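You operate a simulated robot arm through the tools that you are given. There is no shell and no other tool. Be economical: measure what you need, move in short steps, check, and stop when the job is done.

Carry out the task below with a simulated two-armed robot. There is one attempt and no reset: what you move stays moved.

JOB
Move the cartridge from its transit clip into the rig stall and clamp it.
Fine: switch the rig off first and leave it off; hold the clip with the other hand as you pull; tighten the stall knob; leave the keys and the dial.

The check looks at the end state, three seconds after you hand in, the way a careful person would. Anything else that was tipped, shoved, dropped, spilled or broken makes it a failure.

ROBOT AND FRAMES
Two 7-joint arms with two-finger parallel grippers on one trunk, on a base that drives. Base frame: it is fixed to the floor where the robot stands at the start and does not move with it; the origin is under the middle of the robot, x ahead of it, y to its left, z up. Lengths are in mm, angles in degrees, forces in N, time in s.
The left shoulder is at the start at [70, 163, 1195], the right one opposite. With the tool pointing down near the work surface each hand reaches from about 380 to 880 mm from the robot's upright axis, wherever it stands, measured 20 degrees to its own side. Places, roughly: rig ink dial [600, -500, 900]; rig prime key [500, -200, 900]; rig purge key [500, -300, 900]; rig stall [600, -300, 900]; rig switch [500, 0, 900]; stall knob [600, -200, 900]. Payload 3.43 kg a hand.
The tool frame of a hand sits at the grasp point between the pads (the TCP): z along the fingers, y along the line on which they close. The tips reach 34 mm beyond it. Largest opening 128 mm; finger width 24, thickness 12; the body of the gripper, 48 by 130 mm, starts 96 mm behind the TCP.
Orientation is that of the tool frame in the base frame, as a unit quaternion [x, y, z, w]. With the fingers straight down and closing along the base's y, the tool's x points along the base's -x, its y along +y and its z along -z.

CONTROLS
- The arms move only by the tool arm_command. It takes "left_moves", "right_moves" or both (then of equal length, played together; a hand with none holds still); each is a list of rows, each an object (a shift or turn left out is 0, a gripper value left out holds the last) with "translation": the shift along the tool's x, y, z in units of 40 mm (1.0 is 40 mm), a list of three; "rotation": the turn, a rotation vector about the tool's x, y, z in units of 4 degrees (1.0 is 4 degrees), a list of three. In form: [{"translation": [dx, dy, dz], "rotation": [wx, wy, wz]}, ...]. A call has 1 to 10 rows; each row shifts and turns the commanded pose from where the row before left it, along the tool's axes as they then stand. "left_claw" and "right_claw" are, for a hand that has rows, the finger opening in m, from 0 to 0.128, set as the call begins (left out, the last holds). A call with a number of a shift or a turn outside -1 to 1 is refused whole. Each row takes 0.2 s and may step no farther than 50 mm and 8.6 degrees from the row before; otherwise, or with a gripper value out of range, the whole call is refused. A pose out of reach is approached as far as the arm can. The call stops where the force on the tool passes 40 N (or 10 N more than at its start, if that is more) or the arm is blocked; 0.2 s more then pass. The fingers move at their own pace (about 153 mm/s each) and stop on an object; they squeeze with about 39 N. The grip force told is the motor's: it shows also when the fingers shut on nothing. Time passes only in rows, and 0.2 s behind the last, so rows that do not move let the fingers close. It gives the time, the measured TCP pose, the force on the tool (base axes), the opening and the grip force at its end, in the units of the frame above (readings bear some noise), with the torque about the TCP (base axes, N m) and any sound that the robot's microphone picked up, and new pictures: "show" is both (left out), scene, wrist or none (wrist: the cameras of the hands that moved).
- Cameras (640 x 400 px; columns grow to the right, rows downward): "scene" is now at [134.3, -24.2, 1419.7]; the picture's right is [-0.26, -0.97, 0.00], its down [-0.58, 0.16, -0.80] and it looks along [0.77, -0.21, -0.60] (base axes); focal length 220 px, centre (320, 200). "left" rides on the left gripper at [76, 11, -160] in its tool frame; the picture's right is [-0.15, 0.99, 0.00], its down [-0.88, -0.13, -0.46] and it looks along [-0.45, -0.07, 0.89] (tool axes); focal length 234 px, centre (320, 200). "right" rides on the right gripper at [76, -11, -160] in its tool frame; the picture's right is [0.15, 0.99, 0.00], its down [-0.88, 0.13, -0.46] and it looks along [-0.45, 0.07, 0.89] (tool axes); focal length 234 px, centre (320, 200). There is no depth. A picture from a camera that has moved, and an enlarged one, comes with that camera's place and axes in the base frame and with its lens.
- lift_body(by): slides the trunk up (or, below 0, down) by that many mm; the arms and the scene camera ride with it, the base frame stays. It gives what a move gives, with no picture.
- base_move(legs): drives the robot by 1 to 6 legs, each [ahead, left, turn to the left] in mm, mm and degrees, along the robot's own axes; the way and the turn of a leg run together, so that a leg with both is an arc; at most 1500 mm and 180 degrees a leg. The arms and the cameras ride along, it lands a little off, and it stops where it bumps. It gives what a move gives, and a new picture of the scene camera.
- pan_tilt(pan, tilt): turns the head with the scene camera to pan (to the left, within 86 degrees either way) and tilt (down, from -29 to 69), counted from straight ahead of the robot. It gives what a move gives, and a new picture of the scene camera.
- enlarge(camera, box): a new picture of the part [left, top, right, bottom] of that camera's present view, enlarged. It takes no simulated time.
- finish_job(): hands the job in; it is judged then, once.

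Go step by step. Nothing tells you exact positions but the pictures and the camera data: compare them with the known pose of the tool, close in by small moves and look again before you grip or let go. The budget is 120 turns and 260 pictures, counting those below and the enlarged ones. Unless the task says otherwise, let go and move clear before handing in, and close with one line.

The tools are called by a JSON object that holds its "op" and its "data". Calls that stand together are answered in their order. arm_command: Moves the arms, as the interface text tells. Its arguments: {"type":"object","properties":{"left_moves":{"type":"array"},"left_claw":{"type":"number"},"right_moves":{"type":"array"},"right_claw":{"type":"number"},"show":{"type":"string","enum":["both","scene","wrist","none"]}},"required":[]} The other tools are called the same way: lift_body (by) slides the trunk up or down; base_move (legs) drives the base; pan_tilt (pan, tilt) turns the head that bears the scene camera; enlarge (camera, box) takes an enlarged picture of a part of a camera's view; finish_job () hands the job in.

At the start:

```text
time: 0.0
left_eef_pos: [671.2, 73.1, 1253.4]
left_ee_rot: [0.001, 1.0, 0.0, 0.001]
left_force: [0.6, 0.3, 0.0]
left_moment: [-0.01, -0.01, 0.02]
left_width: 128.0
left_gripper_force: 0.0
right_eef_pos: [532.0, -512.5, 1233.0]
right_ee_rot: [-0.001, 1.0, 0.001, 0.0]
right_force: [0.3, -1.1, 0.9]
right_moment: [0.0, 0.04, 0.04]
right_width: 128.1
right_gripper_force: 0.1
trunk travel left (down, up): [-675.0, 265.0]
robot x, y, heading: [-0.8, -2.2, -0.3]
head pan, tilt: [-15.1, 36.9]
```

scene: 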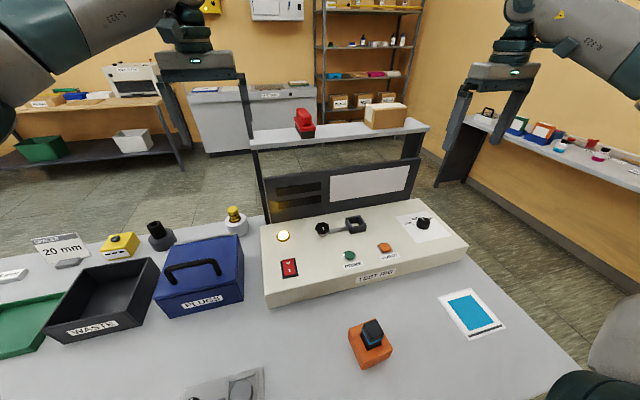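
right: 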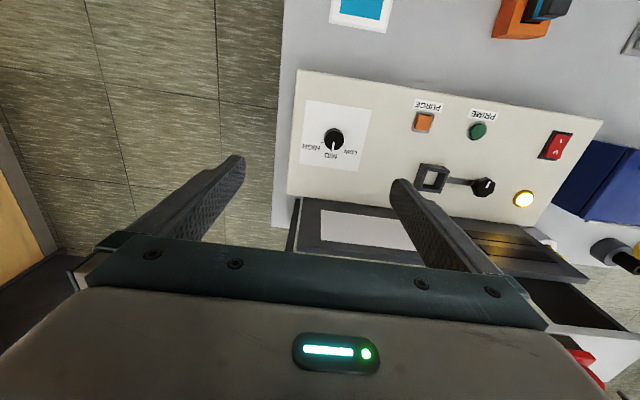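
left: 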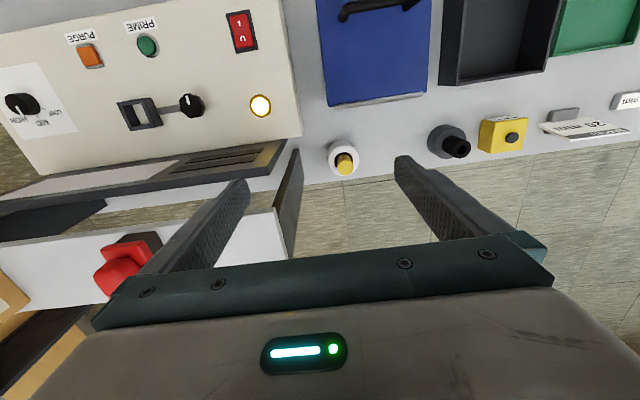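

I see the rig with a red switch, a lit lamp, the stall with its knob, two keys and a dial; the cartridge sits in an orange clip nearer the robot. First I look closer at them.

{"op": "enlarge", "data": {"camera": "scene", "box": [320, 290, 440, 380]}}

{"op": "enlarge", "data": {"camera": "scene", "box": [250, 190, 480, 310]}}

{"op": "enlarge", "data": {"camera": "left", "box": [90, 0, 310, 150]}}

```text
4.44 times, centred on (380, 335) of scene
camera zoom: at [134.3, -24.2, 1419.7], right [-0.26, -0.97, 0.0], down [-0.58, 0.16, -0.8], along [0.77, -0.21, -0.6], focal length 978 px, centre (53, -400)
```

zoom: 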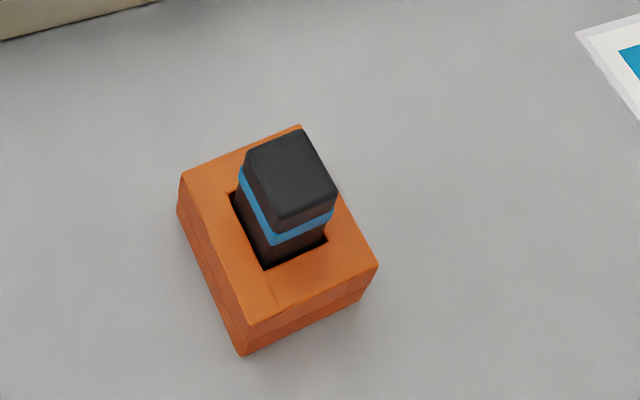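

```text
2.78 times, centred on (365, 250) of scene
camera zoom: at [134.3, -24.2, 1419.7], right [-0.26, -0.97, 0.0], down [-0.58, 0.16, -0.8], along [0.77, -0.21, -0.6], focal length 612 px, centre (195, 61)
```

zoom: 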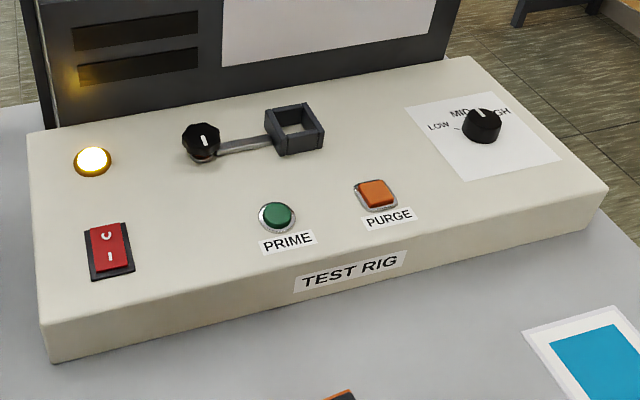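

```text
2.67 times, centred on (200, 75) of left
camera zoom: at [594.9, 84.8, 1412.5], right [0.15, 0.99, 0.0], down [0.88, -0.13, 0.46], along [0.45, -0.07, -0.89], focal length 624 px, centre (640, 533)
```

zoom: 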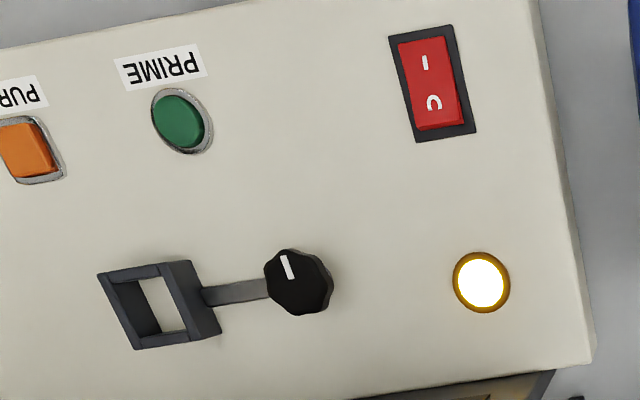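

The clip is about 70 mm square, centred near (299, -184), its top at about z 890, and the cartridge stands up to about 938. That is too near for the hands, so I back the base off about 130 mm.

{"op": "base_move", "data": {"legs": [[-130, 0, 0]]}}

{"op": "pan_tilt", "data": {"pan": -20, "tilt": 40}}

```text
time: 1.3
left_eef_pos: [545.1, 72.4, 1251.0]
left_ee_rot: [0.0, 1.0, 0.001, 0.0]
left_force: [-0.9, -0.1, -0.7]
left_moment: [-0.01, -0.03, -0.04]
left_width: 127.9
left_gripper_force: 0.0
right_eef_pos: [404.5, -513.1, 1231.5]
right_ee_rot: [0.0, 1.0, 0.0, -0.001]
right_force: [0.5, 0.7, -0.5]
right_moment: [-0.02, 0.03, 0.01]
right_width: 127.9
right_gripper_force: 0.0
trunk travel left (down, up): [-675.0, 265.0]
robot x, y, heading: [-127.6, 0.0, -0.1]
head pan, tilt: [-15.1, 36.9]
camera scene: at [8.4, -24.4, 1419.5], right [-0.26, -0.97, 0.0], down [-0.58, 0.16, -0.8], along [0.77, -0.21, -0.6], focal length 220 px, centre (320, 200)
```

scene: 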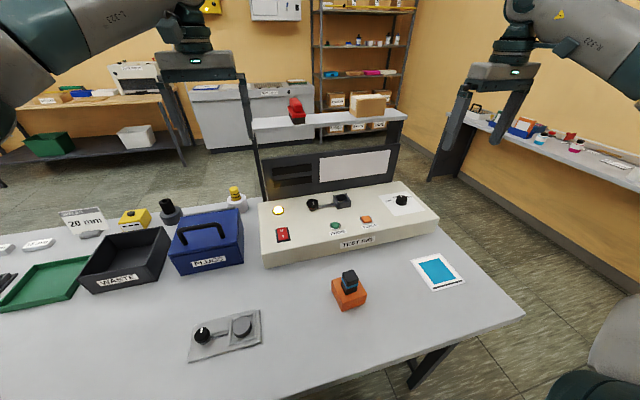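

```text
time: 1.9
left_eef_pos: [544.6, 73.0, 1253.0]
left_ee_rot: [0.0, 1.0, 0.0, 0.0]
left_force: [0.4, -0.4, -0.6]
left_moment: [0.0, -0.02, 0.02]
left_width: 128.0
left_gripper_force: 0.0
right_eef_pos: [403.9, -513.5, 1233.2]
right_ee_rot: [0.001, 1.0, 0.0, 0.0]
right_force: [0.0, -0.1, -0.2]
right_moment: [-0.04, -0.01, 0.03]
right_width: 128.2
right_gripper_force: 0.0
trunk travel left (down, up): [-675.0, 265.0]
robot x, y, heading: [-128.3, -2.0, -0.3]
head pan, tilt: [-20.0, 40.0]
camera scene: at [2.2, -30.8, 1415.1], right [-0.34, -0.94, 0.0], down [-0.6, 0.22, -0.77], along [0.72, -0.26, -0.64], focal length 220 px, centre (320, 200)
```

scene: 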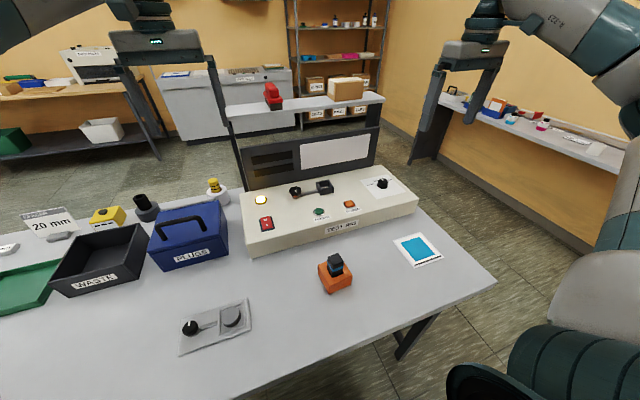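

I now see another small plate with a knob near the robot's edge of the bench. I look at it and the rig more closely.

{"op": "enlarge", "data": {"camera": "scene", "box": [160, 285, 280, 360]}}

{"op": "enlarge", "data": {"camera": "scene", "box": [230, 165, 430, 290]}}

```text
5.33 times, centred on (220, 322) of scene
camera zoom: at [2.2, -30.8, 1415.1], right [-0.34, -0.94, 0.0], down [-0.6, 0.22, -0.77], along [0.72, -0.26, -0.64], focal length 1173 px, centre (853, -453)
```

zoom: 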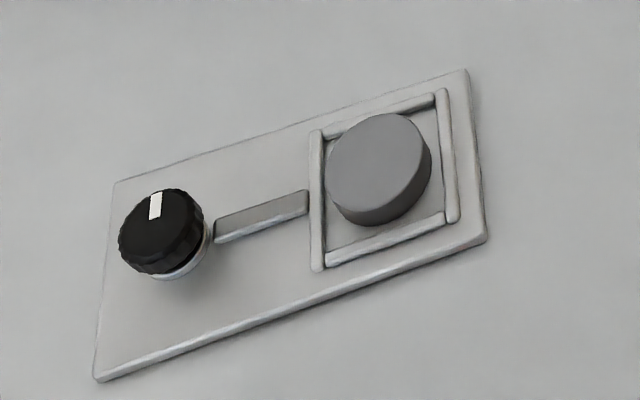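

```text
3.20 times, centred on (330, 228) of scene
camera zoom: at [2.2, -30.8, 1415.1], right [-0.34, -0.94, 0.0], down [-0.6, 0.22, -0.77], along [0.72, -0.26, -0.64], focal length 704 px, centre (288, 112)
```

zoom: 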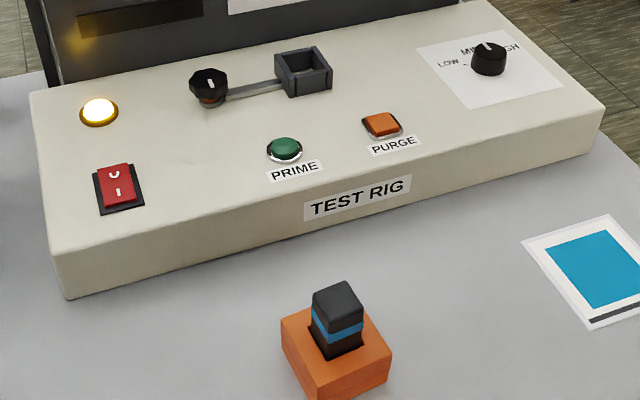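

Triangulating: switch near (501, -38, 925) with its O half on the far side, stall near (601, -270, 938), knob near (600, -157, 949). I bring the left hand with fingers shut above the switch's O half and the right hand nearer the clip to look.

{"op": "arm_command", "data": {"left_moves": [{"translation": [0.123, -0.463, 0.846]}, {"translation": [0.123, -0.463, 0.846]}, {"translation": [0.123, -0.463, 0.846]}, {"translation": [0.123, -0.463, 0.846]}, {"translation": [0.123, -0.463, 0.846]}, {"translation": [0.123, -0.463, 0.846]}], "right_moves": [{"translation": [0.267, 0.889, 0.346]}, {"translation": [0.267, 0.889, 0.346]}, {"translation": [0.267, 0.889, 0.346]}, {"translation": [0.267, 0.889, 0.346]}, {"translation": [0.267, 0.889, 0.346]}, {"translation": [0.267, 0.889, 0.346]}], "left_claw": 0}}

```text
time: 3.3
left_eef_pos: [517.6, -38.5, 1049.2]
left_ee_rot: [0.001, 1.0, 0.0, -0.001]
left_force: [0.4, 0.2, 0.0]
left_moment: [0.03, -0.02, 0.03]
left_width: 0.2
left_gripper_force: 32.9
right_eef_pos: [341.1, -299.3, 1148.7]
right_ee_rot: [0.001, 1.0, 0.0, -0.001]
right_force: [0.7, 0.1, -0.5]
right_moment: [-0.01, 0.01, 0.03]
right_width: 128.1
right_gripper_force: 0.0
trunk travel left (down, up): [-675.0, 265.0]
robot x, y, heading: [-126.4, 0.7, -0.3]
head pan, tilt: [-20.0, 40.0]
camera scene: at [4.7, -30.4, 1414.9], right [-0.34, -0.94, 0.0], down [-0.6, 0.22, -0.77], along [0.72, -0.26, -0.64], focal length 220 px, centre (320, 200)
camera right: at [267.3, -309.8, 1307.6], right [-0.14, 0.99, 0.0], down [0.88, 0.13, 0.45], along [0.45, 0.07, -0.89], focal length 234 px, centre (320, 200)
camera left: at [440.0, -27.0, 1208.8], right [0.15, 0.99, 0.0], down [0.88, -0.13, 0.45], along [0.45, -0.07, -0.89], focal length 234 px, centre (320, 200)
```

scene: 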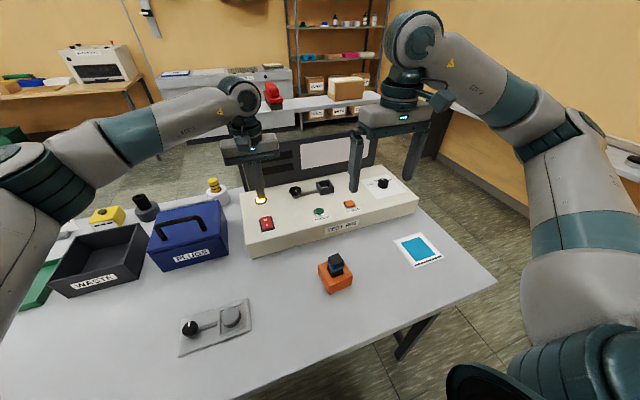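
right: 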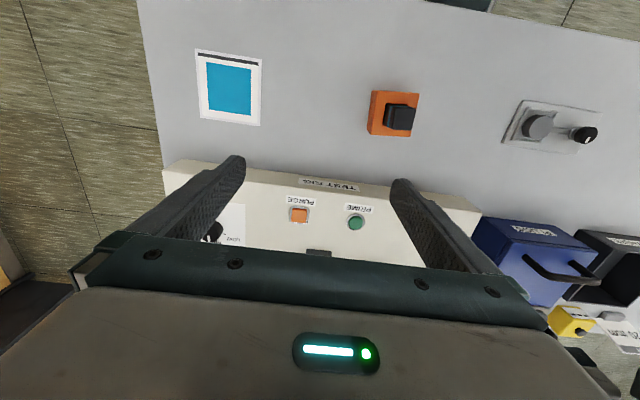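
left: 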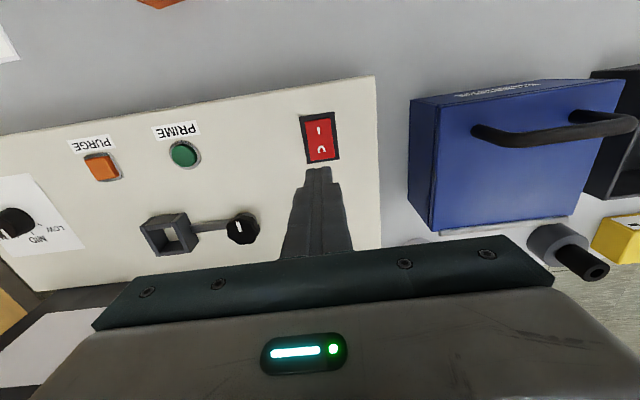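

The shut fingertips are right above the O half at about (516, -37). I lower to just above it and look.

{"op": "arm_command", "data": {"left_moves": [{"translation": [0, 0.03, 0.6]}, {"translation": [0, 0, 0.6]}, {"translation": [0, 0, 0.5]}], "show": "wrist"}}

{"op": "enlarge", "data": {"camera": "scene", "box": [230, 165, 310, 245]}}

```text
time: 4.1
left_eef_pos: [513.8, -37.8, 981.5]
left_ee_rot: [0.002, 1.0, 0.001, 0.0]
left_force: [0.1, 0.5, 0.9]
left_moment: [0.0, -0.02, 0.04]
left_width: 0.0
left_gripper_force: 32.5
right_eef_pos: [340.6, -300.2, 1150.6]
right_ee_rot: [0.0, 1.0, 0.0, 0.0]
right_force: [0.8, -0.2, 0.6]
right_moment: [-0.01, -0.01, 0.01]
right_width: 127.9
right_gripper_force: 0.1
trunk travel left (down, up): [-675.0, 265.0]
robot x, y, heading: [-124.6, -1.3, -0.2]
head pan, tilt: [-20.0, 40.0]
camera left: at [437.9, -25.7, 1141.6], right [0.15, 0.99, 0.0], down [0.88, -0.13, 0.46], along [0.45, -0.07, -0.89], focal length 234 px, centre (320, 200)
```

left: 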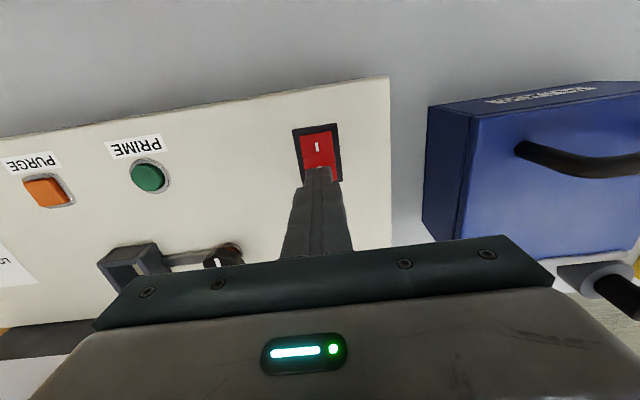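

```text
5.00 times, centred on (270, 205) of scene
camera zoom: at [3.0, -30.7, 1415.1], right [-0.34, -0.94, 0.0], down [-0.6, 0.22, -0.77], along [0.72, -0.26, -0.64], focal length 1100 px, centre (570, 175)
```

zoom: 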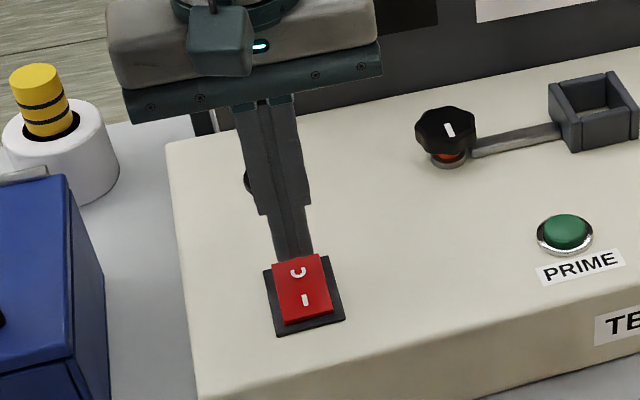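

The tip is about 15 mm above the switch. I shift 5 mm further onto the far half and press gently.

{"op": "arm_command", "data": {"left_moves": [{"translation": [-0.12, 0, 0.1]}, {"translation": [0, 0, 0.1]}, {"translation": [0, 0, 0.1]}, {"translation": [0, 0, 0.1]}, {"translation": [0, 0, 0.1]}, {"translation": [0, 0, 0.1]}], "show": "none"}}

{"op": "enlarge", "data": {"camera": "scene", "box": [230, 165, 310, 245]}}

```text
time: 5.5
left_eef_pos: [518.8, -38.7, 963.6]
left_ee_rot: [0.0, 1.0, -0.002, 0.004]
left_force: [8.3, 3.8, 39.7]
left_moment: [0.07, 0.19, -0.5]
left_width: 0.0
left_gripper_force: 32.9
right_eef_pos: [338.5, -299.5, 1151.3]
right_ee_rot: [0.001, 1.0, 0.0, 0.001]
right_force: [0.0, -0.7, -0.5]
right_moment: [-0.01, -0.01, -0.05]
right_width: 127.8
right_gripper_force: 0.1
trunk travel left (down, up): [-675.0, 265.0]
robot x, y, heading: [-129.7, 0.5, -0.1]
head pan, tilt: [-20.0, 40.0]
```

```text
5.00 times, centred on (270, 205) of scene
camera zoom: at [-0.2, -30.0, 1416.1], right [-0.34, -0.94, 0.0], down [-0.6, 0.22, -0.77], along [0.72, -0.26, -0.64], focal length 1100 px, centre (570, 175)
```

zoom: 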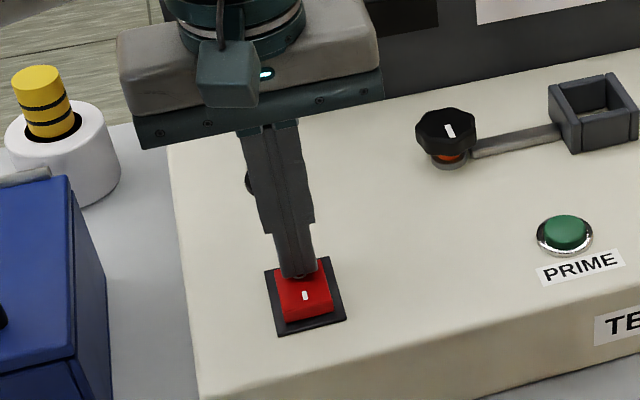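

It pressed with about 40 N and the O half looks down. I lift and check the lamp.

{"op": "arm_command", "data": {"left_moves": [{"translation": [0, 0, -0.6]}, {"translation": [0, 0, -1]}, {"translation": [0, 0.5, -0.8]}, {"translation": [0, 1, 0]}, {"translation": [0, 1, 0]}], "show": "none"}}

{"op": "enlarge", "data": {"camera": "scene", "box": [230, 165, 350, 245]}}

```text
time: 6.7
left_eef_pos: [520.5, 62.0, 1056.3]
left_ee_rot: [0.001, 1.0, -0.001, 0.0]
left_force: [0.7, 0.1, 0.0]
left_moment: [0.0, -0.03, -0.01]
left_width: 0.0
left_gripper_force: 33.0
right_eef_pos: [340.8, -298.4, 1150.3]
right_ee_rot: [0.0, 1.0, -0.001, 0.0]
right_force: [-0.7, 0.3, -0.9]
right_moment: [-0.04, -0.01, -0.01]
right_width: 128.1
right_gripper_force: 0.1
trunk travel left (down, up): [-675.0, 265.0]
robot x, y, heading: [-126.6, -2.0, -0.3]
head pan, tilt: [-20.0, 40.0]
```

```text
5.00 times, centred on (290, 205) of scene
camera zoom: at [2.6, -29.0, 1415.1], right [-0.34, -0.94, 0.0], down [-0.6, 0.22, -0.77], along [0.72, -0.26, -0.64], focal length 1100 px, centre (470, 175)
```

zoom: 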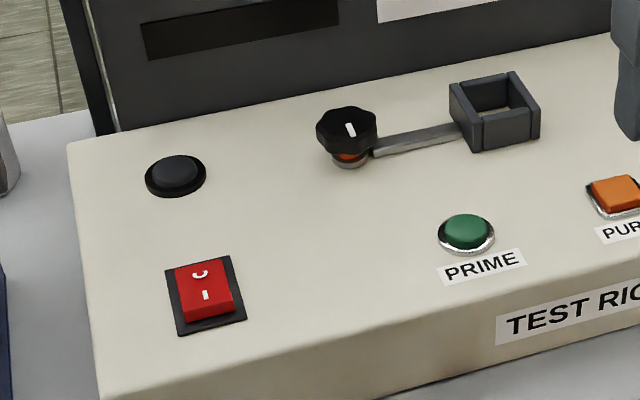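

The lamp is out and the rocker is on O. Now the left hand goes back over the bench and turns so it can take the clip from its left side, fingers closing along base x, 30 degrees below level.

{"op": "arm_command", "data": {"left_moves": [{"translation": [0.875, 0, -0.4]}, {"translation": [0.875, 0, -0.4]}, {"translation": [0.875, 0, -0.4]}, {"translation": [0.875, 0, -0.4]}, {"translation": [0.875, 0, -0.4]}, {"translation": [0.875, 0, -0.4]}, {"rotation": [0.556, 0.556, -0.964]}, {"rotation": [0.556, 0.556, -0.964]}, {"rotation": [0.556, 0.556, -0.964]}, {"rotation": [0.556, 0.556, -0.964]}], "left_claw": 0.1, "show": "none"}}

{"op": "arm_command", "data": {"left_moves": [{"rotation": [0.556, 0.556, -0.964]}, {"rotation": [0.556, 0.556, -0.964]}, {"rotation": [0.556, 0.556, -0.964]}, {"rotation": [0.556, 0.556, -0.964]}, {"rotation": [0.556, 0.556, -0.964]}, {"rotation": [0.556, 0.556, -0.964]}, {"rotation": [0.556, 0.556, -0.964]}, {"rotation": [0.556, 0.556, -0.964]}, {"rotation": [0.556, 0.556, -0.964]}, {"rotation": [0.556, 0.556, -0.964]}], "show": "scene"}}

```text
time: 8.9
left_eef_pos: [311.5, 63.3, 1149.8]
left_ee_rot: [-0.133, 0.985, -0.077, -0.078]
left_force: [-0.4, 0.0, 0.1]
left_moment: [0.0, 0.0, 0.01]
left_width: 99.7
left_gripper_force: 0.0
right_eef_pos: [341.1, -300.3, 1150.1]
right_ee_rot: [0.001, 1.0, 0.0, 0.0]
right_force: [0.5, 0.4, 1.1]
right_moment: [0.0, 0.01, 0.03]
right_width: 128.0
right_gripper_force: 0.0
trunk travel left (down, up): [-675.0, 265.0]
robot x, y, heading: [-126.8, 0.4, 0.0]
head pan, tilt: [-20.0, 40.0]
```

```text
time: 11.1
left_eef_pos: [309.9, 63.5, 1151.0]
left_ee_rot: [-0.443, 0.821, -0.254, -0.256]
left_force: [-0.8, -0.3, -0.5]
left_moment: [-0.01, 0.03, 0.02]
left_width: 100.1
left_gripper_force: 0.1
right_eef_pos: [340.7, -299.3, 1148.3]
right_ee_rot: [0.0, 1.0, 0.0, 0.001]
right_force: [1.1, -0.2, 0.1]
right_moment: [-0.03, 0.0, 0.0]
right_width: 128.2
right_gripper_force: 0.0
trunk travel left (down, up): [-675.0, 265.0]
robot x, y, heading: [-124.0, -0.8, 0.0]
head pan, tilt: [-20.0, 40.0]
camera scene: at [2.8, -30.2, 1415.1], right [-0.34, -0.94, 0.0], down [-0.6, 0.22, -0.77], along [0.72, -0.26, -0.64], focal length 220 px, centre (320, 200)
```

scene: 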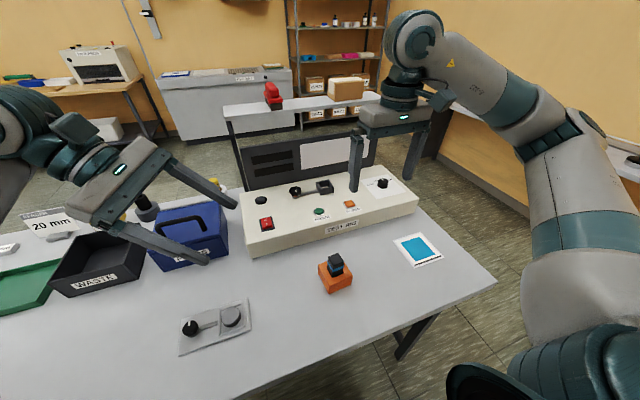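

Going as planned. I finish the turn while the right hand moves over the cartridge at height.

{"op": "arm_command", "data": {"left_moves": [{"rotation": [0.557, 0.557, -0.963]}, {"rotation": [0.557, 0.557, -0.963]}, {"rotation": [0.557, 0.557, -0.963]}, {"rotation": [0.557, 0.557, -0.963]}, {"rotation": [0.557, 0.557, -0.963]}, {"rotation": [0.557, 0.557, -0.963]}, {"rotation": [0.557, 0.557, -0.963]}], "right_moves": [{"translation": [0.149, 0.411, 0]}, {"translation": [0.149, 0.411, 0]}, {"translation": [0.149, 0.411, 0]}, {"translation": [0.149, 0.411, 0]}, {"translation": [0.149, 0.411, 0]}, {"translation": [0.149, 0.411, 0]}, {"translation": [0.149, 0.411, 0]}], "right_claw": 0.07}}

```text
time: 12.7
left_eef_pos: [309.8, 64.3, 1148.7]
left_ee_rot: [-0.612, 0.612, -0.353, -0.354]
left_force: [0.2, 0.1, -0.9]
left_moment: [0.01, -0.01, 0.01]
left_width: 100.0
left_gripper_force: 0.2
right_eef_pos: [299.4, -184.1, 1149.7]
right_ee_rot: [0.0, 1.0, -0.001, 0.0]
right_force: [0.6, 0.7, 0.2]
right_moment: [-0.04, -0.01, 0.0]
right_width: 70.0
right_gripper_force: 0.1
trunk travel left (down, up): [-675.0, 265.0]
robot x, y, heading: [-130.2, -2.4, 0.0]
head pan, tilt: [-20.0, 40.0]
camera scene: at [2.9, -29.3, 1415.1], right [-0.34, -0.94, 0.0], down [-0.6, 0.22, -0.77], along [0.72, -0.26, -0.64], focal length 220 px, centre (320, 200)
camera right: at [223.6, -194.5, 1308.5], right [-0.15, 0.99, 0.0], down [0.88, 0.13, 0.45], along [0.45, 0.07, -0.89], focal length 234 px, centre (320, 200)
camera left: at [296.7, 165.0, 1294.9], right [-0.99, 0.07, -0.13], down [0.13, 0.83, -0.54], along [0.07, -0.55, -0.84], focal length 234 px, centre (320, 200)
```

scene: 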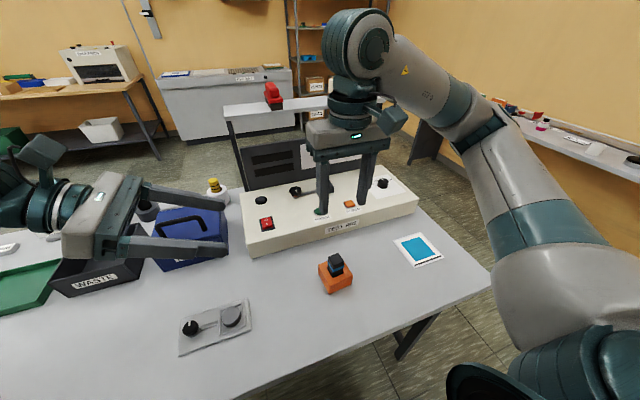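
right: 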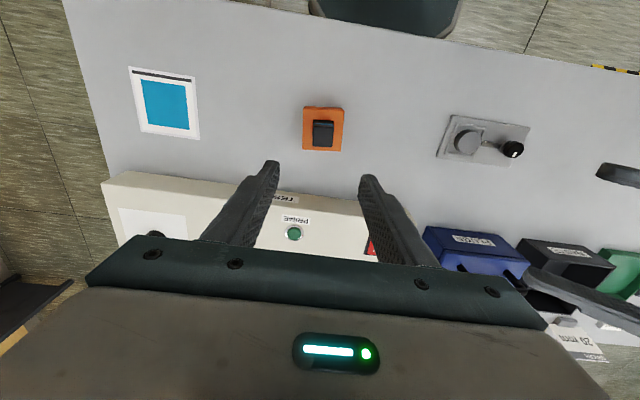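
left: 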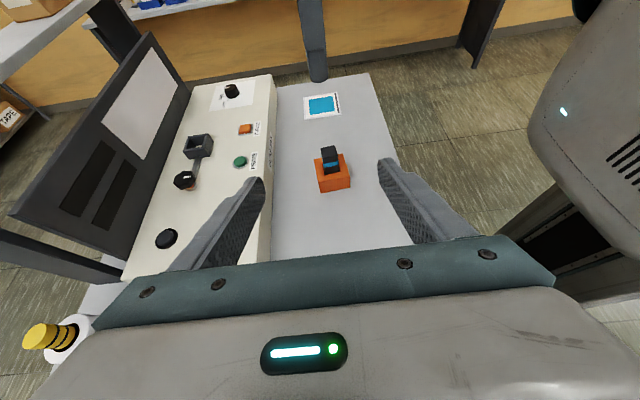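

Both hands are posed well. I enlarge the clip in both wrist views for a better fix.

{"op": "enlarge", "data": {"camera": "right", "box": [284, 100, 364, 160]}}

{"op": "enlarge", "data": {"camera": "left", "box": [290, 130, 370, 200]}}

```text
6.67 times, centred on (324, 130) of right
camera zoom: at [223.6, -194.5, 1308.5], right [-0.15, 0.99, 0.0], down [0.88, 0.13, 0.45], along [0.45, 0.07, -0.89], focal length 1561 px, centre (293, 667)
```

zoom: 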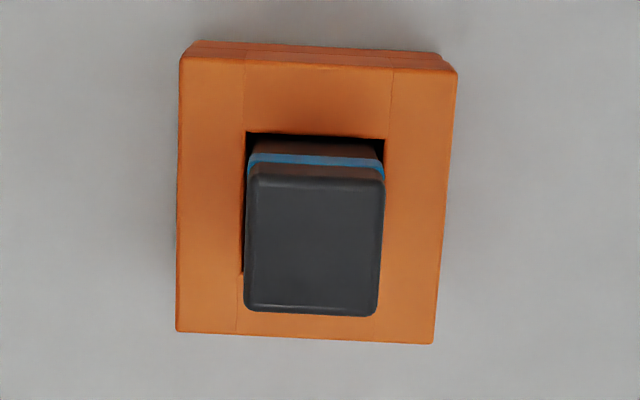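

```text
5.71 times, centred on (330, 165) of left
camera zoom: at [296.7, 165.0, 1294.9], right [-0.99, 0.07, -0.13], down [0.13, 0.83, -0.54], along [0.07, -0.55, -0.84], focal length 1338 px, centre (263, 400)
```

zoom: 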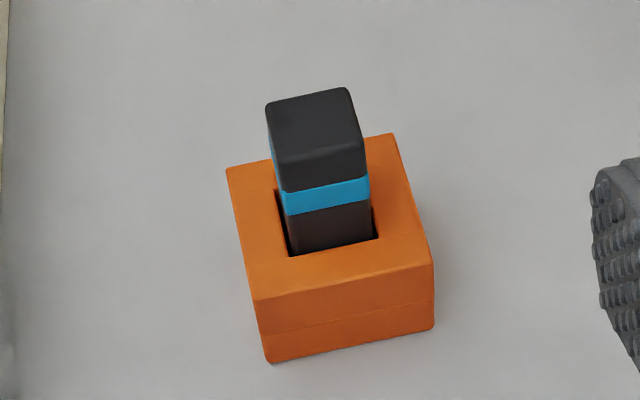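

Refined: clip centre about (299, -179), turned about 5 degrees to the left; cartridge about 31 mm square. I yaw both hands to match and bring the left hand to a stand-off 150 mm from the clip.

{"op": "arm_command", "data": {"left_moves": [{"rotation": [0.541, 0, -0.313]}, {"rotation": [0.541, 0, -0.313]}, {"translation": [-0.4875, 0.13, 0.756]}, {"translation": [-0.4875, 0.13, 0.756]}, {"translation": [-0.4875, 0.13, 0.756]}, {"translation": [-0.4875, 0.13, 0.756]}, {"translation": [-0.4875, 0.13, 0.756]}, {"translation": [-0.4875, 0.13, 0.756]}], "right_moves": [{"rotation": [0, 0, -0.625]}, {"rotation": [0, 0, -0.625]}, {"translation": [0, 0.1, 0.4]}, {"translation": [0, 0, 0.4]}, {"translation": [0, 0, 0.4]}, {}, {}, {}]}}

```text
time: 14.5
left_eef_pos: [306.2, -32.0, 974.5]
left_ee_rot: [0.64, -0.593, 0.377, 0.311]
left_force: [0.5, -0.3, 0.1]
left_moment: [0.01, -0.04, 0.02]
left_width: 99.9
left_gripper_force: 0.0
right_eef_pos: [300.0, -186.9, 1109.8]
right_ee_rot: [-0.041, 0.999, 0.004, 0.001]
right_force: [-0.9, -1.0, 0.7]
right_moment: [0.01, 0.0, 0.01]
right_width: 69.8
right_gripper_force: 0.1
trunk travel left (down, up): [-675.0, 265.0]
robot x, y, heading: [-121.3, 5.2, -0.3]
head pan, tilt: [-20.0, 40.0]
camera scene: at [3.8, -38.7, 1422.4], right [-0.35, -0.94, -0.01], down [-0.6, 0.23, -0.77], along [0.72, -0.26, -0.64], focal length 220 px, centre (320, 200)
camera right: at [225.9, -205.3, 1267.0], right [-0.23, 0.97, 0.01], down [0.87, 0.2, 0.46], along [0.45, 0.11, -0.89], focal length 234 px, centre (320, 200)
camera left: at [276.5, 63.4, 1122.3], right [-0.98, -0.02, -0.17], down [0.07, 0.86, -0.5], along [0.16, -0.51, -0.85], focal length 234 px, centre (320, 200)
```

scene: 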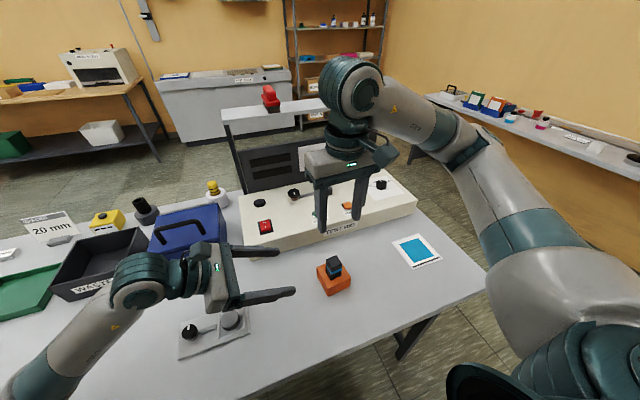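
right: 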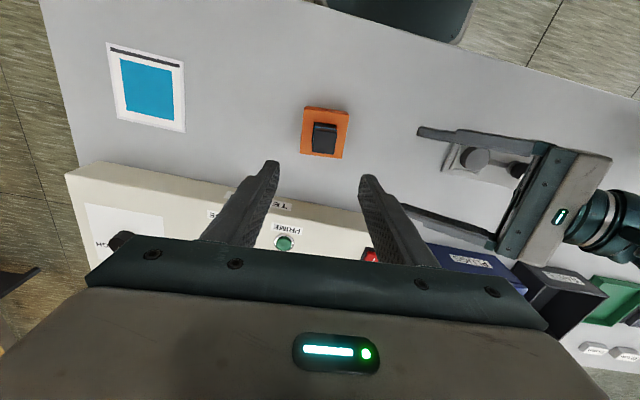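
left: 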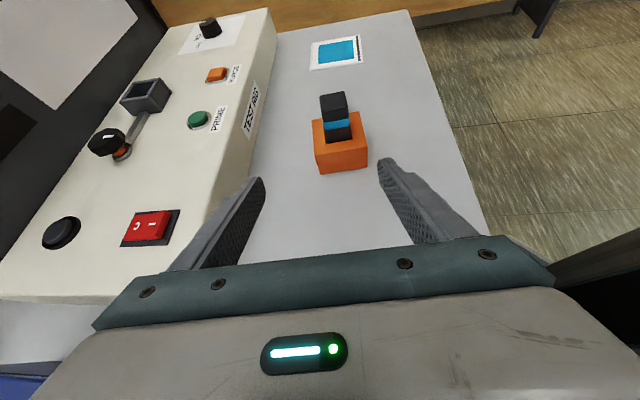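

The left hand stopped some 25 mm off its goal and the trunk seems slightly shifted, so its elbow may be touching something. I look at the left arm.

{"op": "pan_tilt", "data": {"pan": 25, "tilt": 60}}

```text
time: 15.7
left_eef_pos: [304.5, -32.1, 974.0]
left_ee_rot: [0.64, -0.594, 0.376, 0.311]
left_force: [-0.3, -0.3, 0.2]
left_moment: [-0.02, 0.01, 0.01]
left_width: 100.1
left_gripper_force: 0.1
right_eef_pos: [298.0, -189.6, 1107.7]
right_ee_rot: [-0.042, 0.999, 0.004, 0.001]
right_force: [-1.0, -0.3, 0.4]
right_moment: [0.0, -0.02, 0.02]
right_width: 70.0
right_gripper_force: 0.0
trunk travel left (down, up): [-675.0, 265.0]
robot x, y, heading: [-128.7, 0.6, -0.5]
head pan, tilt: [25.0, 60.0]
camera scene: at [-16.5, 17.0, 1394.7], right [0.42, -0.91, -0.01], down [-0.79, -0.36, -0.5], along [0.46, 0.22, -0.86], focal length 220 px, centre (320, 200)
```

scene: 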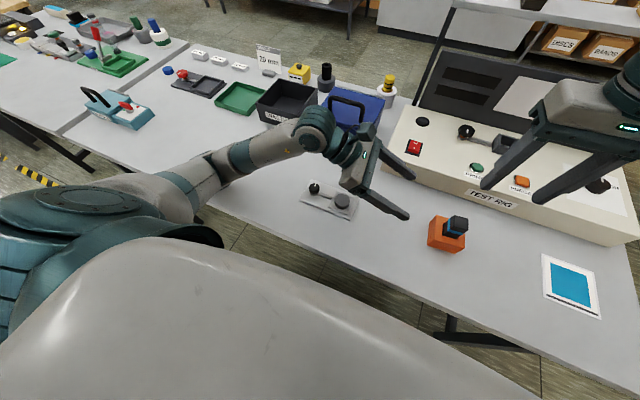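

The left forearm is resting on the bench edge. I raise the trunk so that the elbow comes clear.

{"op": "lift_body", "data": {"by": 180}}

{"op": "pan_tilt", "data": {"pan": 10, "tilt": 60}}

```text
time: 17.6
left_eef_pos: [289.5, -38.0, 1137.3]
left_ee_rot: [0.638, -0.586, 0.367, 0.338]
left_force: [-0.1, -0.2, -0.1]
left_moment: [-0.01, -0.01, -0.04]
left_width: 100.2
left_gripper_force: 0.1
right_eef_pos: [298.8, -180.9, 1282.2]
right_ee_rot: [-0.043, 0.999, 0.0, -0.001]
right_force: [-0.1, 0.2, -0.2]
right_moment: [0.01, 0.04, 0.0]
right_width: 69.9
right_gripper_force: 0.1
trunk travel left (down, up): [-855.0, 85.0]
robot x, y, heading: [-126.7, 1.0, -0.2]
head pan, tilt: [25.0, 60.0]
```

```text
time: 18.4
left_eef_pos: [289.1, -36.4, 1138.0]
left_ee_rot: [0.639, -0.586, 0.368, 0.337]
left_force: [-0.1, -0.1, 0.2]
left_moment: [0.04, 0.01, 0.0]
left_width: 100.0
left_gripper_force: 0.0
right_eef_pos: [299.2, -182.3, 1281.3]
right_ee_rot: [-0.043, 0.999, 0.0, 0.0]
right_force: [0.2, 0.6, -1.1]
right_moment: [0.0, 0.0, -0.02]
right_width: 70.2
right_gripper_force: 0.0
trunk travel left (down, up): [-855.0, 85.0]
robot x, y, heading: [-128.0, 0.3, 0.0]
head pan, tilt: [10.0, 60.0]
camera scene: at [-11.2, 10.0, 1568.3], right [0.17, -0.98, 0.0], down [-0.85, -0.15, -0.5], along [0.49, 0.09, -0.87], focal length 220 px, centre (320, 200)
```

scene: 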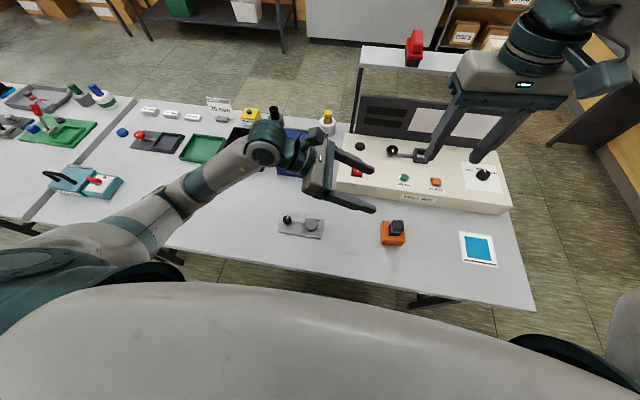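

The arm is free again. I lower both hands by about 180 mm and check the left reaches its pose.

{"op": "arm_command", "data": {"left_moves": [{"translation": [-0.784, 0, 0.452]}, {"translation": [-0.784, 0, 0.452]}, {"translation": [-0.784, 0, 0.452]}, {"translation": [-0.784, 0, 0.452]}, {"translation": [-0.784, 0, 0.452]}], "right_moves": [{"translation": [0, 0, 0.86]}, {"translation": [0, 0, 0.86]}, {"translation": [0, 0, 0.86]}, {"translation": [0, 0, 0.86]}, {"translation": [0, 0, 0.86]}]}}

```text
time: 19.6
left_eef_pos: [286.3, -37.9, 954.9]
left_ee_rot: [0.639, -0.585, 0.369, 0.337]
left_force: [0.1, 0.1, -1.3]
left_moment: [0.03, 0.01, 0.0]
left_width: 100.3
left_gripper_force: 0.0
right_eef_pos: [298.4, -183.8, 1110.0]
right_ee_rot: [-0.043, 0.999, 0.0, 0.0]
right_force: [-0.4, -0.8, 0.3]
right_moment: [-0.03, 0.01, -0.02]
right_width: 70.1
right_gripper_force: 0.0
trunk travel left (down, up): [-855.0, 85.0]
robot x, y, heading: [-126.3, -4.2, -0.3]
head pan, tilt: [10.0, 60.0]
camera scene: at [-11.3, 9.5, 1568.4], right [0.17, -0.98, 0.0], down [-0.85, -0.15, -0.5], along [0.49, 0.09, -0.87], focal length 220 px, centre (320, 200)
camera right: at [224.6, -200.4, 1269.1], right [-0.23, 0.97, 0.0], down [0.87, 0.21, 0.46], along [0.44, 0.11, -0.89], focal length 234 px, centre (320, 200)
camera left: at [265.7, 61.8, 1100.6], right [-0.99, -0.01, -0.13], down [0.06, 0.84, -0.53], along [0.11, -0.54, -0.84], focal length 234 px, centre (320, 200)
```

scene: 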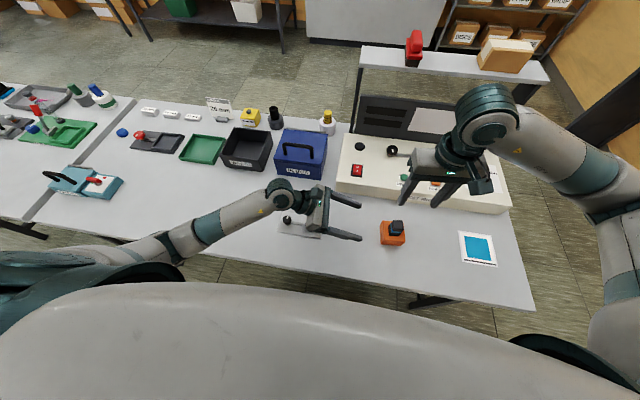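
right: 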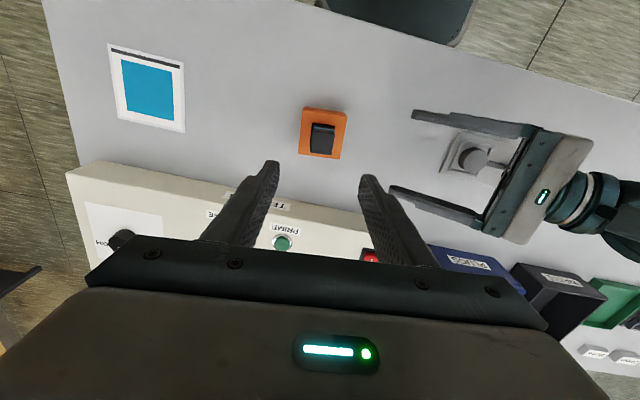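
left: 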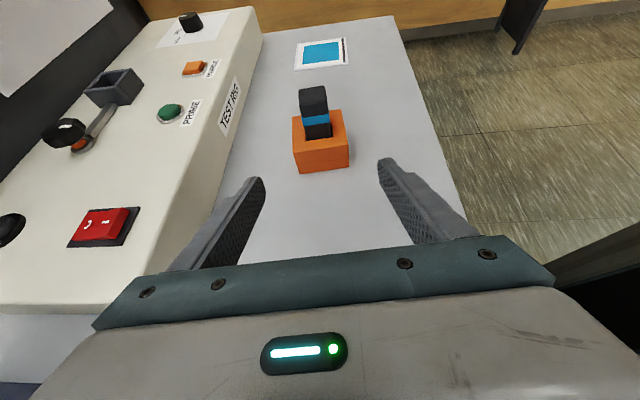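

Both poses are on target and the clip lies centred between the left fingers. I enlarge for a fix on the clip before closing in.

{"op": "enlarge", "data": {"camera": "right", "box": [284, 95, 364, 165]}}

{"op": "enlarge", "data": {"camera": "left", "box": [270, 75, 380, 185]}}

```text
5.71 times, centred on (324, 130) of right
camera zoom: at [224.6, -200.4, 1269.1], right [-0.23, 0.97, 0.0], down [0.87, 0.21, 0.46], along [0.44, 0.11, -0.89], focal length 1338 px, centre (297, 600)
```

zoom: 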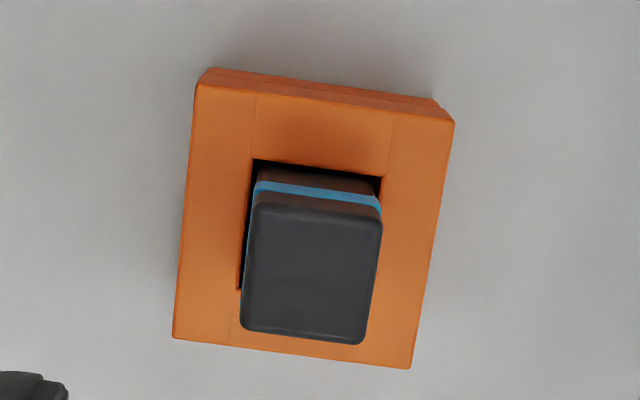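

```text
3.64 times, centred on (325, 130) of left
camera zoom: at [265.7, 61.8, 1100.6], right [-0.99, -0.01, -0.13], down [0.06, 0.84, -0.53], along [0.11, -0.54, -0.84], focal length 852 px, centre (302, 454)
```

zoom: 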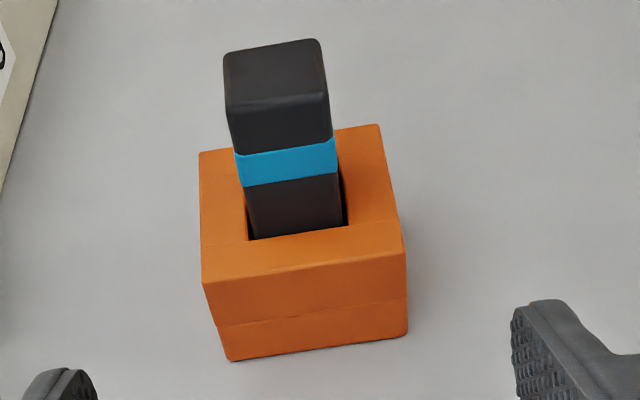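

Clip centre is (298.5, -178), yaw 5.2 degrees, matching the hands. I advance the left hand along its tool axis to straddle the clip, then look.

{"op": "arm_command", "data": {"left_moves": [{"translation": [0.13, 0, 0.735]}, {"translation": [0, 0, 0.735]}, {"translation": [0, 0, 0.735]}, {"translation": [0, 0, 0.735]}, {"translation": [0, 0, 0.735]}]}}

{"op": "enlarge", "data": {"camera": "right", "box": [270, 80, 430, 180]}}

```text
time: 20.8
left_eef_pos: [300.1, -165.9, 886.9]
left_ee_rot: [0.639, -0.585, 0.368, 0.336]
left_force: [0.8, -0.4, -0.5]
left_moment: [0.01, -0.03, -0.01]
left_width: 100.1
left_gripper_force: 0.0
right_eef_pos: [299.0, -185.0, 1110.3]
right_ee_rot: [-0.043, 0.999, 0.0, 0.001]
right_force: [0.3, 0.9, -0.3]
right_moment: [0.01, -0.02, 0.05]
right_width: 69.8
right_gripper_force: 0.1
trunk travel left (down, up): [-855.0, 85.0]
robot x, y, heading: [-126.6, 3.4, 0.1]
head pan, tilt: [10.0, 60.0]
camera scene: at [-11.1, 9.0, 1568.3], right [0.17, -0.98, 0.0], down [-0.85, -0.15, -0.5], along [0.49, 0.09, -0.87], focal length 220 px, centre (320, 200)
camera left: at [279.3, -67.5, 1032.7], right [-0.99, -0.01, -0.13], down [0.06, 0.84, -0.53], along [0.11, -0.54, -0.84], focal length 234 px, centre (320, 200)
```

scene: 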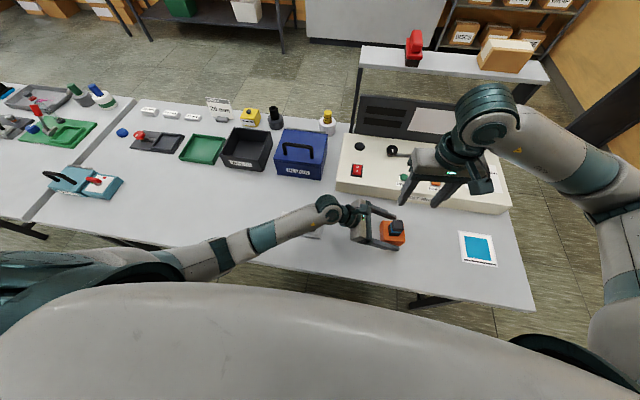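
left: 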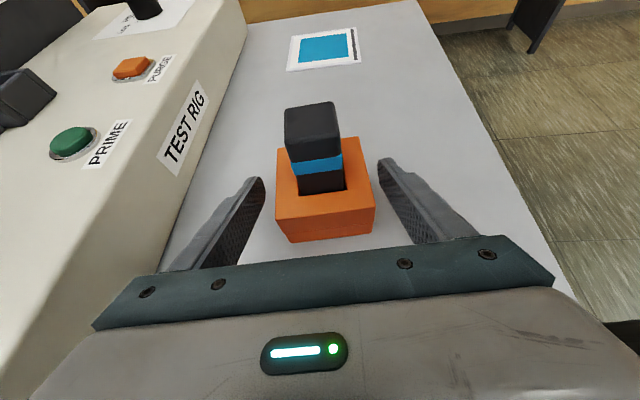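

```text
4.00 times, centred on (350, 130) of right
camera zoom: at [224.8, -200.8, 1269.3], right [-0.23, 0.97, 0.0], down [0.87, 0.21, 0.46], along [0.44, 0.11, -0.89], focal length 937 px, centre (200, 480)
```

zoom: 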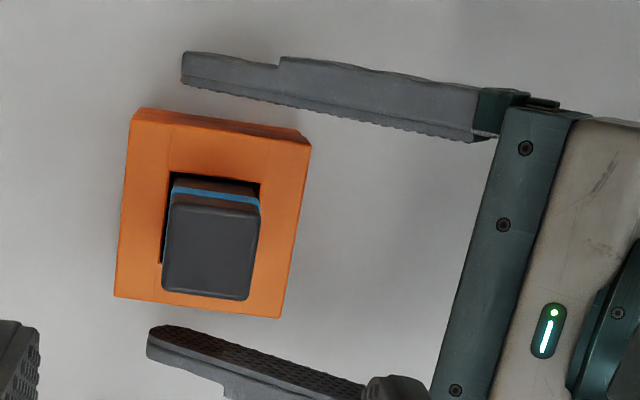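

The clip lies between the left fingers. I close them on it.

{"op": "arm_command", "data": {"left_moves": [{}, {}], "left_claw": 0.076, "show": "none"}}

{"op": "enlarge", "data": {"camera": "right", "box": [270, 80, 430, 180]}}

```text
time: 21.4
left_eef_pos: [301.5, -166.9, 886.9]
left_ee_rot: [0.639, -0.585, 0.368, 0.337]
left_force: [0.0, 0.7, 0.8]
left_moment: [0.02, 0.02, 0.0]
left_width: 76.2
left_gripper_force: 0.1
right_eef_pos: [298.2, -182.5, 1110.7]
right_ee_rot: [-0.043, 0.999, 0.0, 0.0]
right_force: [0.4, -0.1, -0.4]
right_moment: [0.0, 0.0, 0.0]
right_width: 70.1
right_gripper_force: 0.0
trunk travel left (down, up): [-855.0, 85.0]
robot x, y, heading: [-127.2, 0.9, -0.3]
head pan, tilt: [10.0, 60.0]
```

```text
4.00 times, centred on (350, 130) of right
camera zoom: at [224.7, -200.2, 1269.4], right [-0.23, 0.97, 0.0], down [0.87, 0.21, 0.46], along [0.44, 0.11, -0.89], focal length 937 px, centre (200, 480)
```

zoom: 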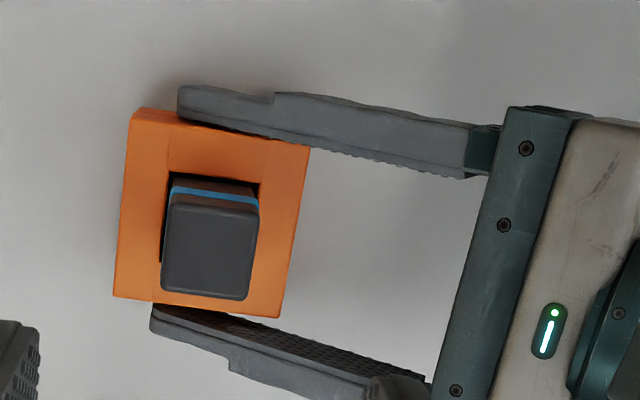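

There is a few mm of room each side, centred. I close fully on the clip and lower the right hand to just above the cartridge.

{"op": "arm_command", "data": {"left_moves": [{}, {}, {}, {}], "right_moves": [{"translation": [0, 0.13, 0.77]}, {"translation": [0, 0, 0.77]}, {"translation": [0, 0, 0.77]}, {"translation": [0, 0, 0.77]}], "left_claw": 0.055}}

{"op": "enlarge", "data": {"camera": "right", "box": [240, 60, 400, 200]}}

{"op": "enlarge", "data": {"camera": "left", "box": [220, 60, 420, 260]}}

```text
time: 22.4
left_eef_pos: [300.2, -166.8, 886.9]
left_ee_rot: [0.639, -0.586, 0.368, 0.336]
left_force: [0.4, -0.2, 0.3]
left_moment: [-0.08, 0.09, -0.01]
left_width: 69.9
left_gripper_force: 38.7
right_eef_pos: [297.1, -175.8, 987.9]
right_ee_rot: [-0.043, 0.999, 0.001, 0.0]
right_force: [-0.2, -0.1, 0.0]
right_moment: [0.0, -0.02, -0.01]
right_width: 69.9
right_gripper_force: 0.1
trunk travel left (down, up): [-855.0, 85.0]
robot x, y, heading: [-128.7, -0.8, -0.3]
head pan, tilt: [10.0, 60.0]
camera scene: at [-11.4, 9.8, 1568.3], right [0.17, -0.98, 0.0], down [-0.85, -0.15, -0.5], along [0.49, 0.09, -0.87], focal length 220 px, centre (320, 200)
camera right: at [224.1, -192.7, 1146.9], right [-0.23, 0.97, 0.0], down [0.87, 0.21, 0.46], along [0.44, 0.11, -0.89], focal length 234 px, centre (320, 200)
camera left: at [279.1, -66.7, 1033.2], right [-0.99, -0.01, -0.13], down [0.06, 0.84, -0.53], along [0.11, -0.54, -0.84], focal length 234 px, centre (320, 200)
```

scene: 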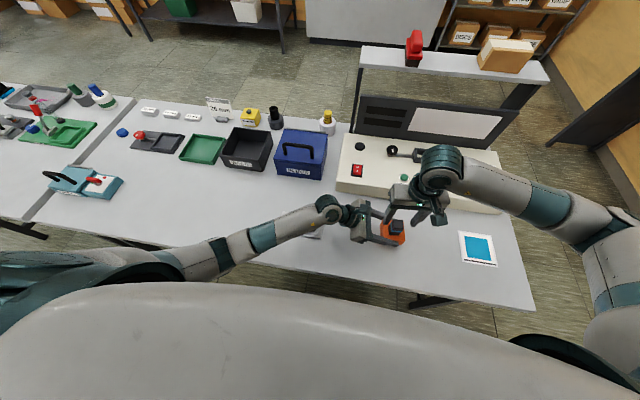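
right: 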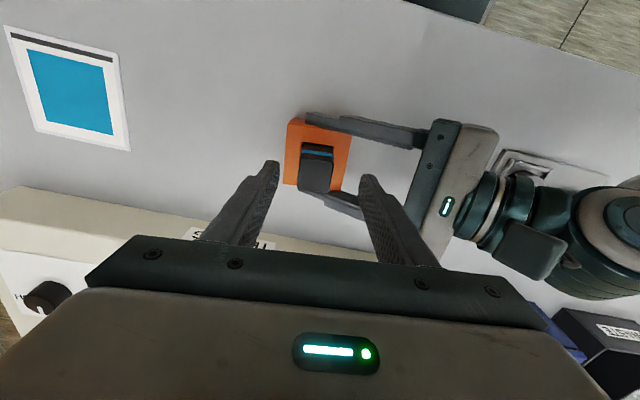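
left: 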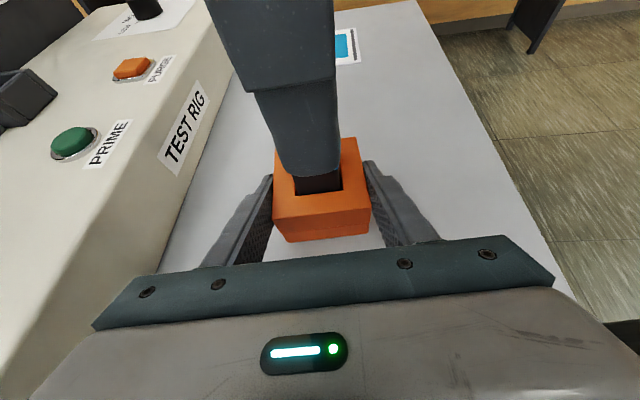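

```text
2.86 times, centred on (320, 130) of right
camera zoom: at [224.1, -192.7, 1146.9], right [-0.23, 0.97, 0.0], down [0.87, 0.21, 0.46], along [0.44, 0.11, -0.89], focal length 669 px, centre (320, 400)
```

zoom: 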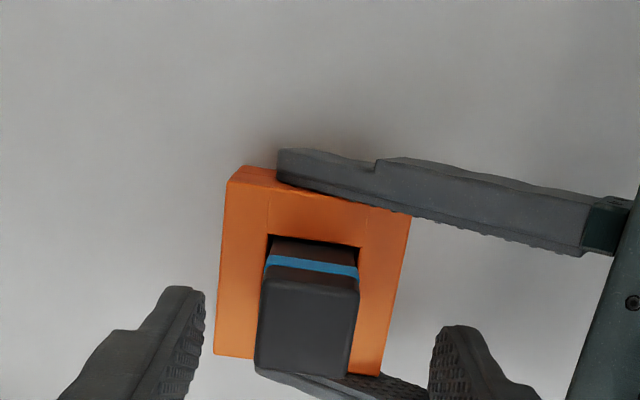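

```text
2.00 times, centred on (320, 160) of left
camera zoom: at [279.1, -66.7, 1033.2], right [-0.99, -0.01, -0.13], down [0.06, 0.84, -0.53], along [0.11, -0.54, -0.84], focal length 468 px, centre (320, 280)
```

zoom: 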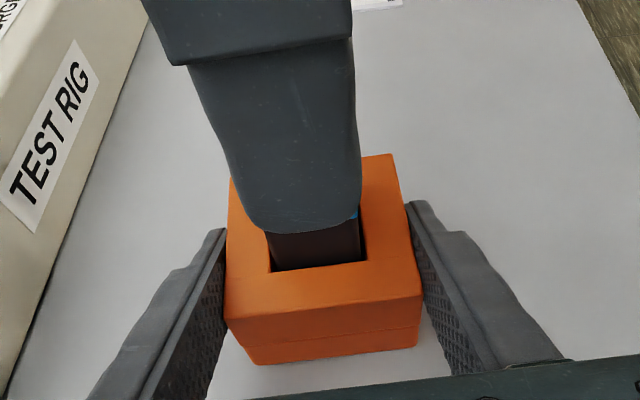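

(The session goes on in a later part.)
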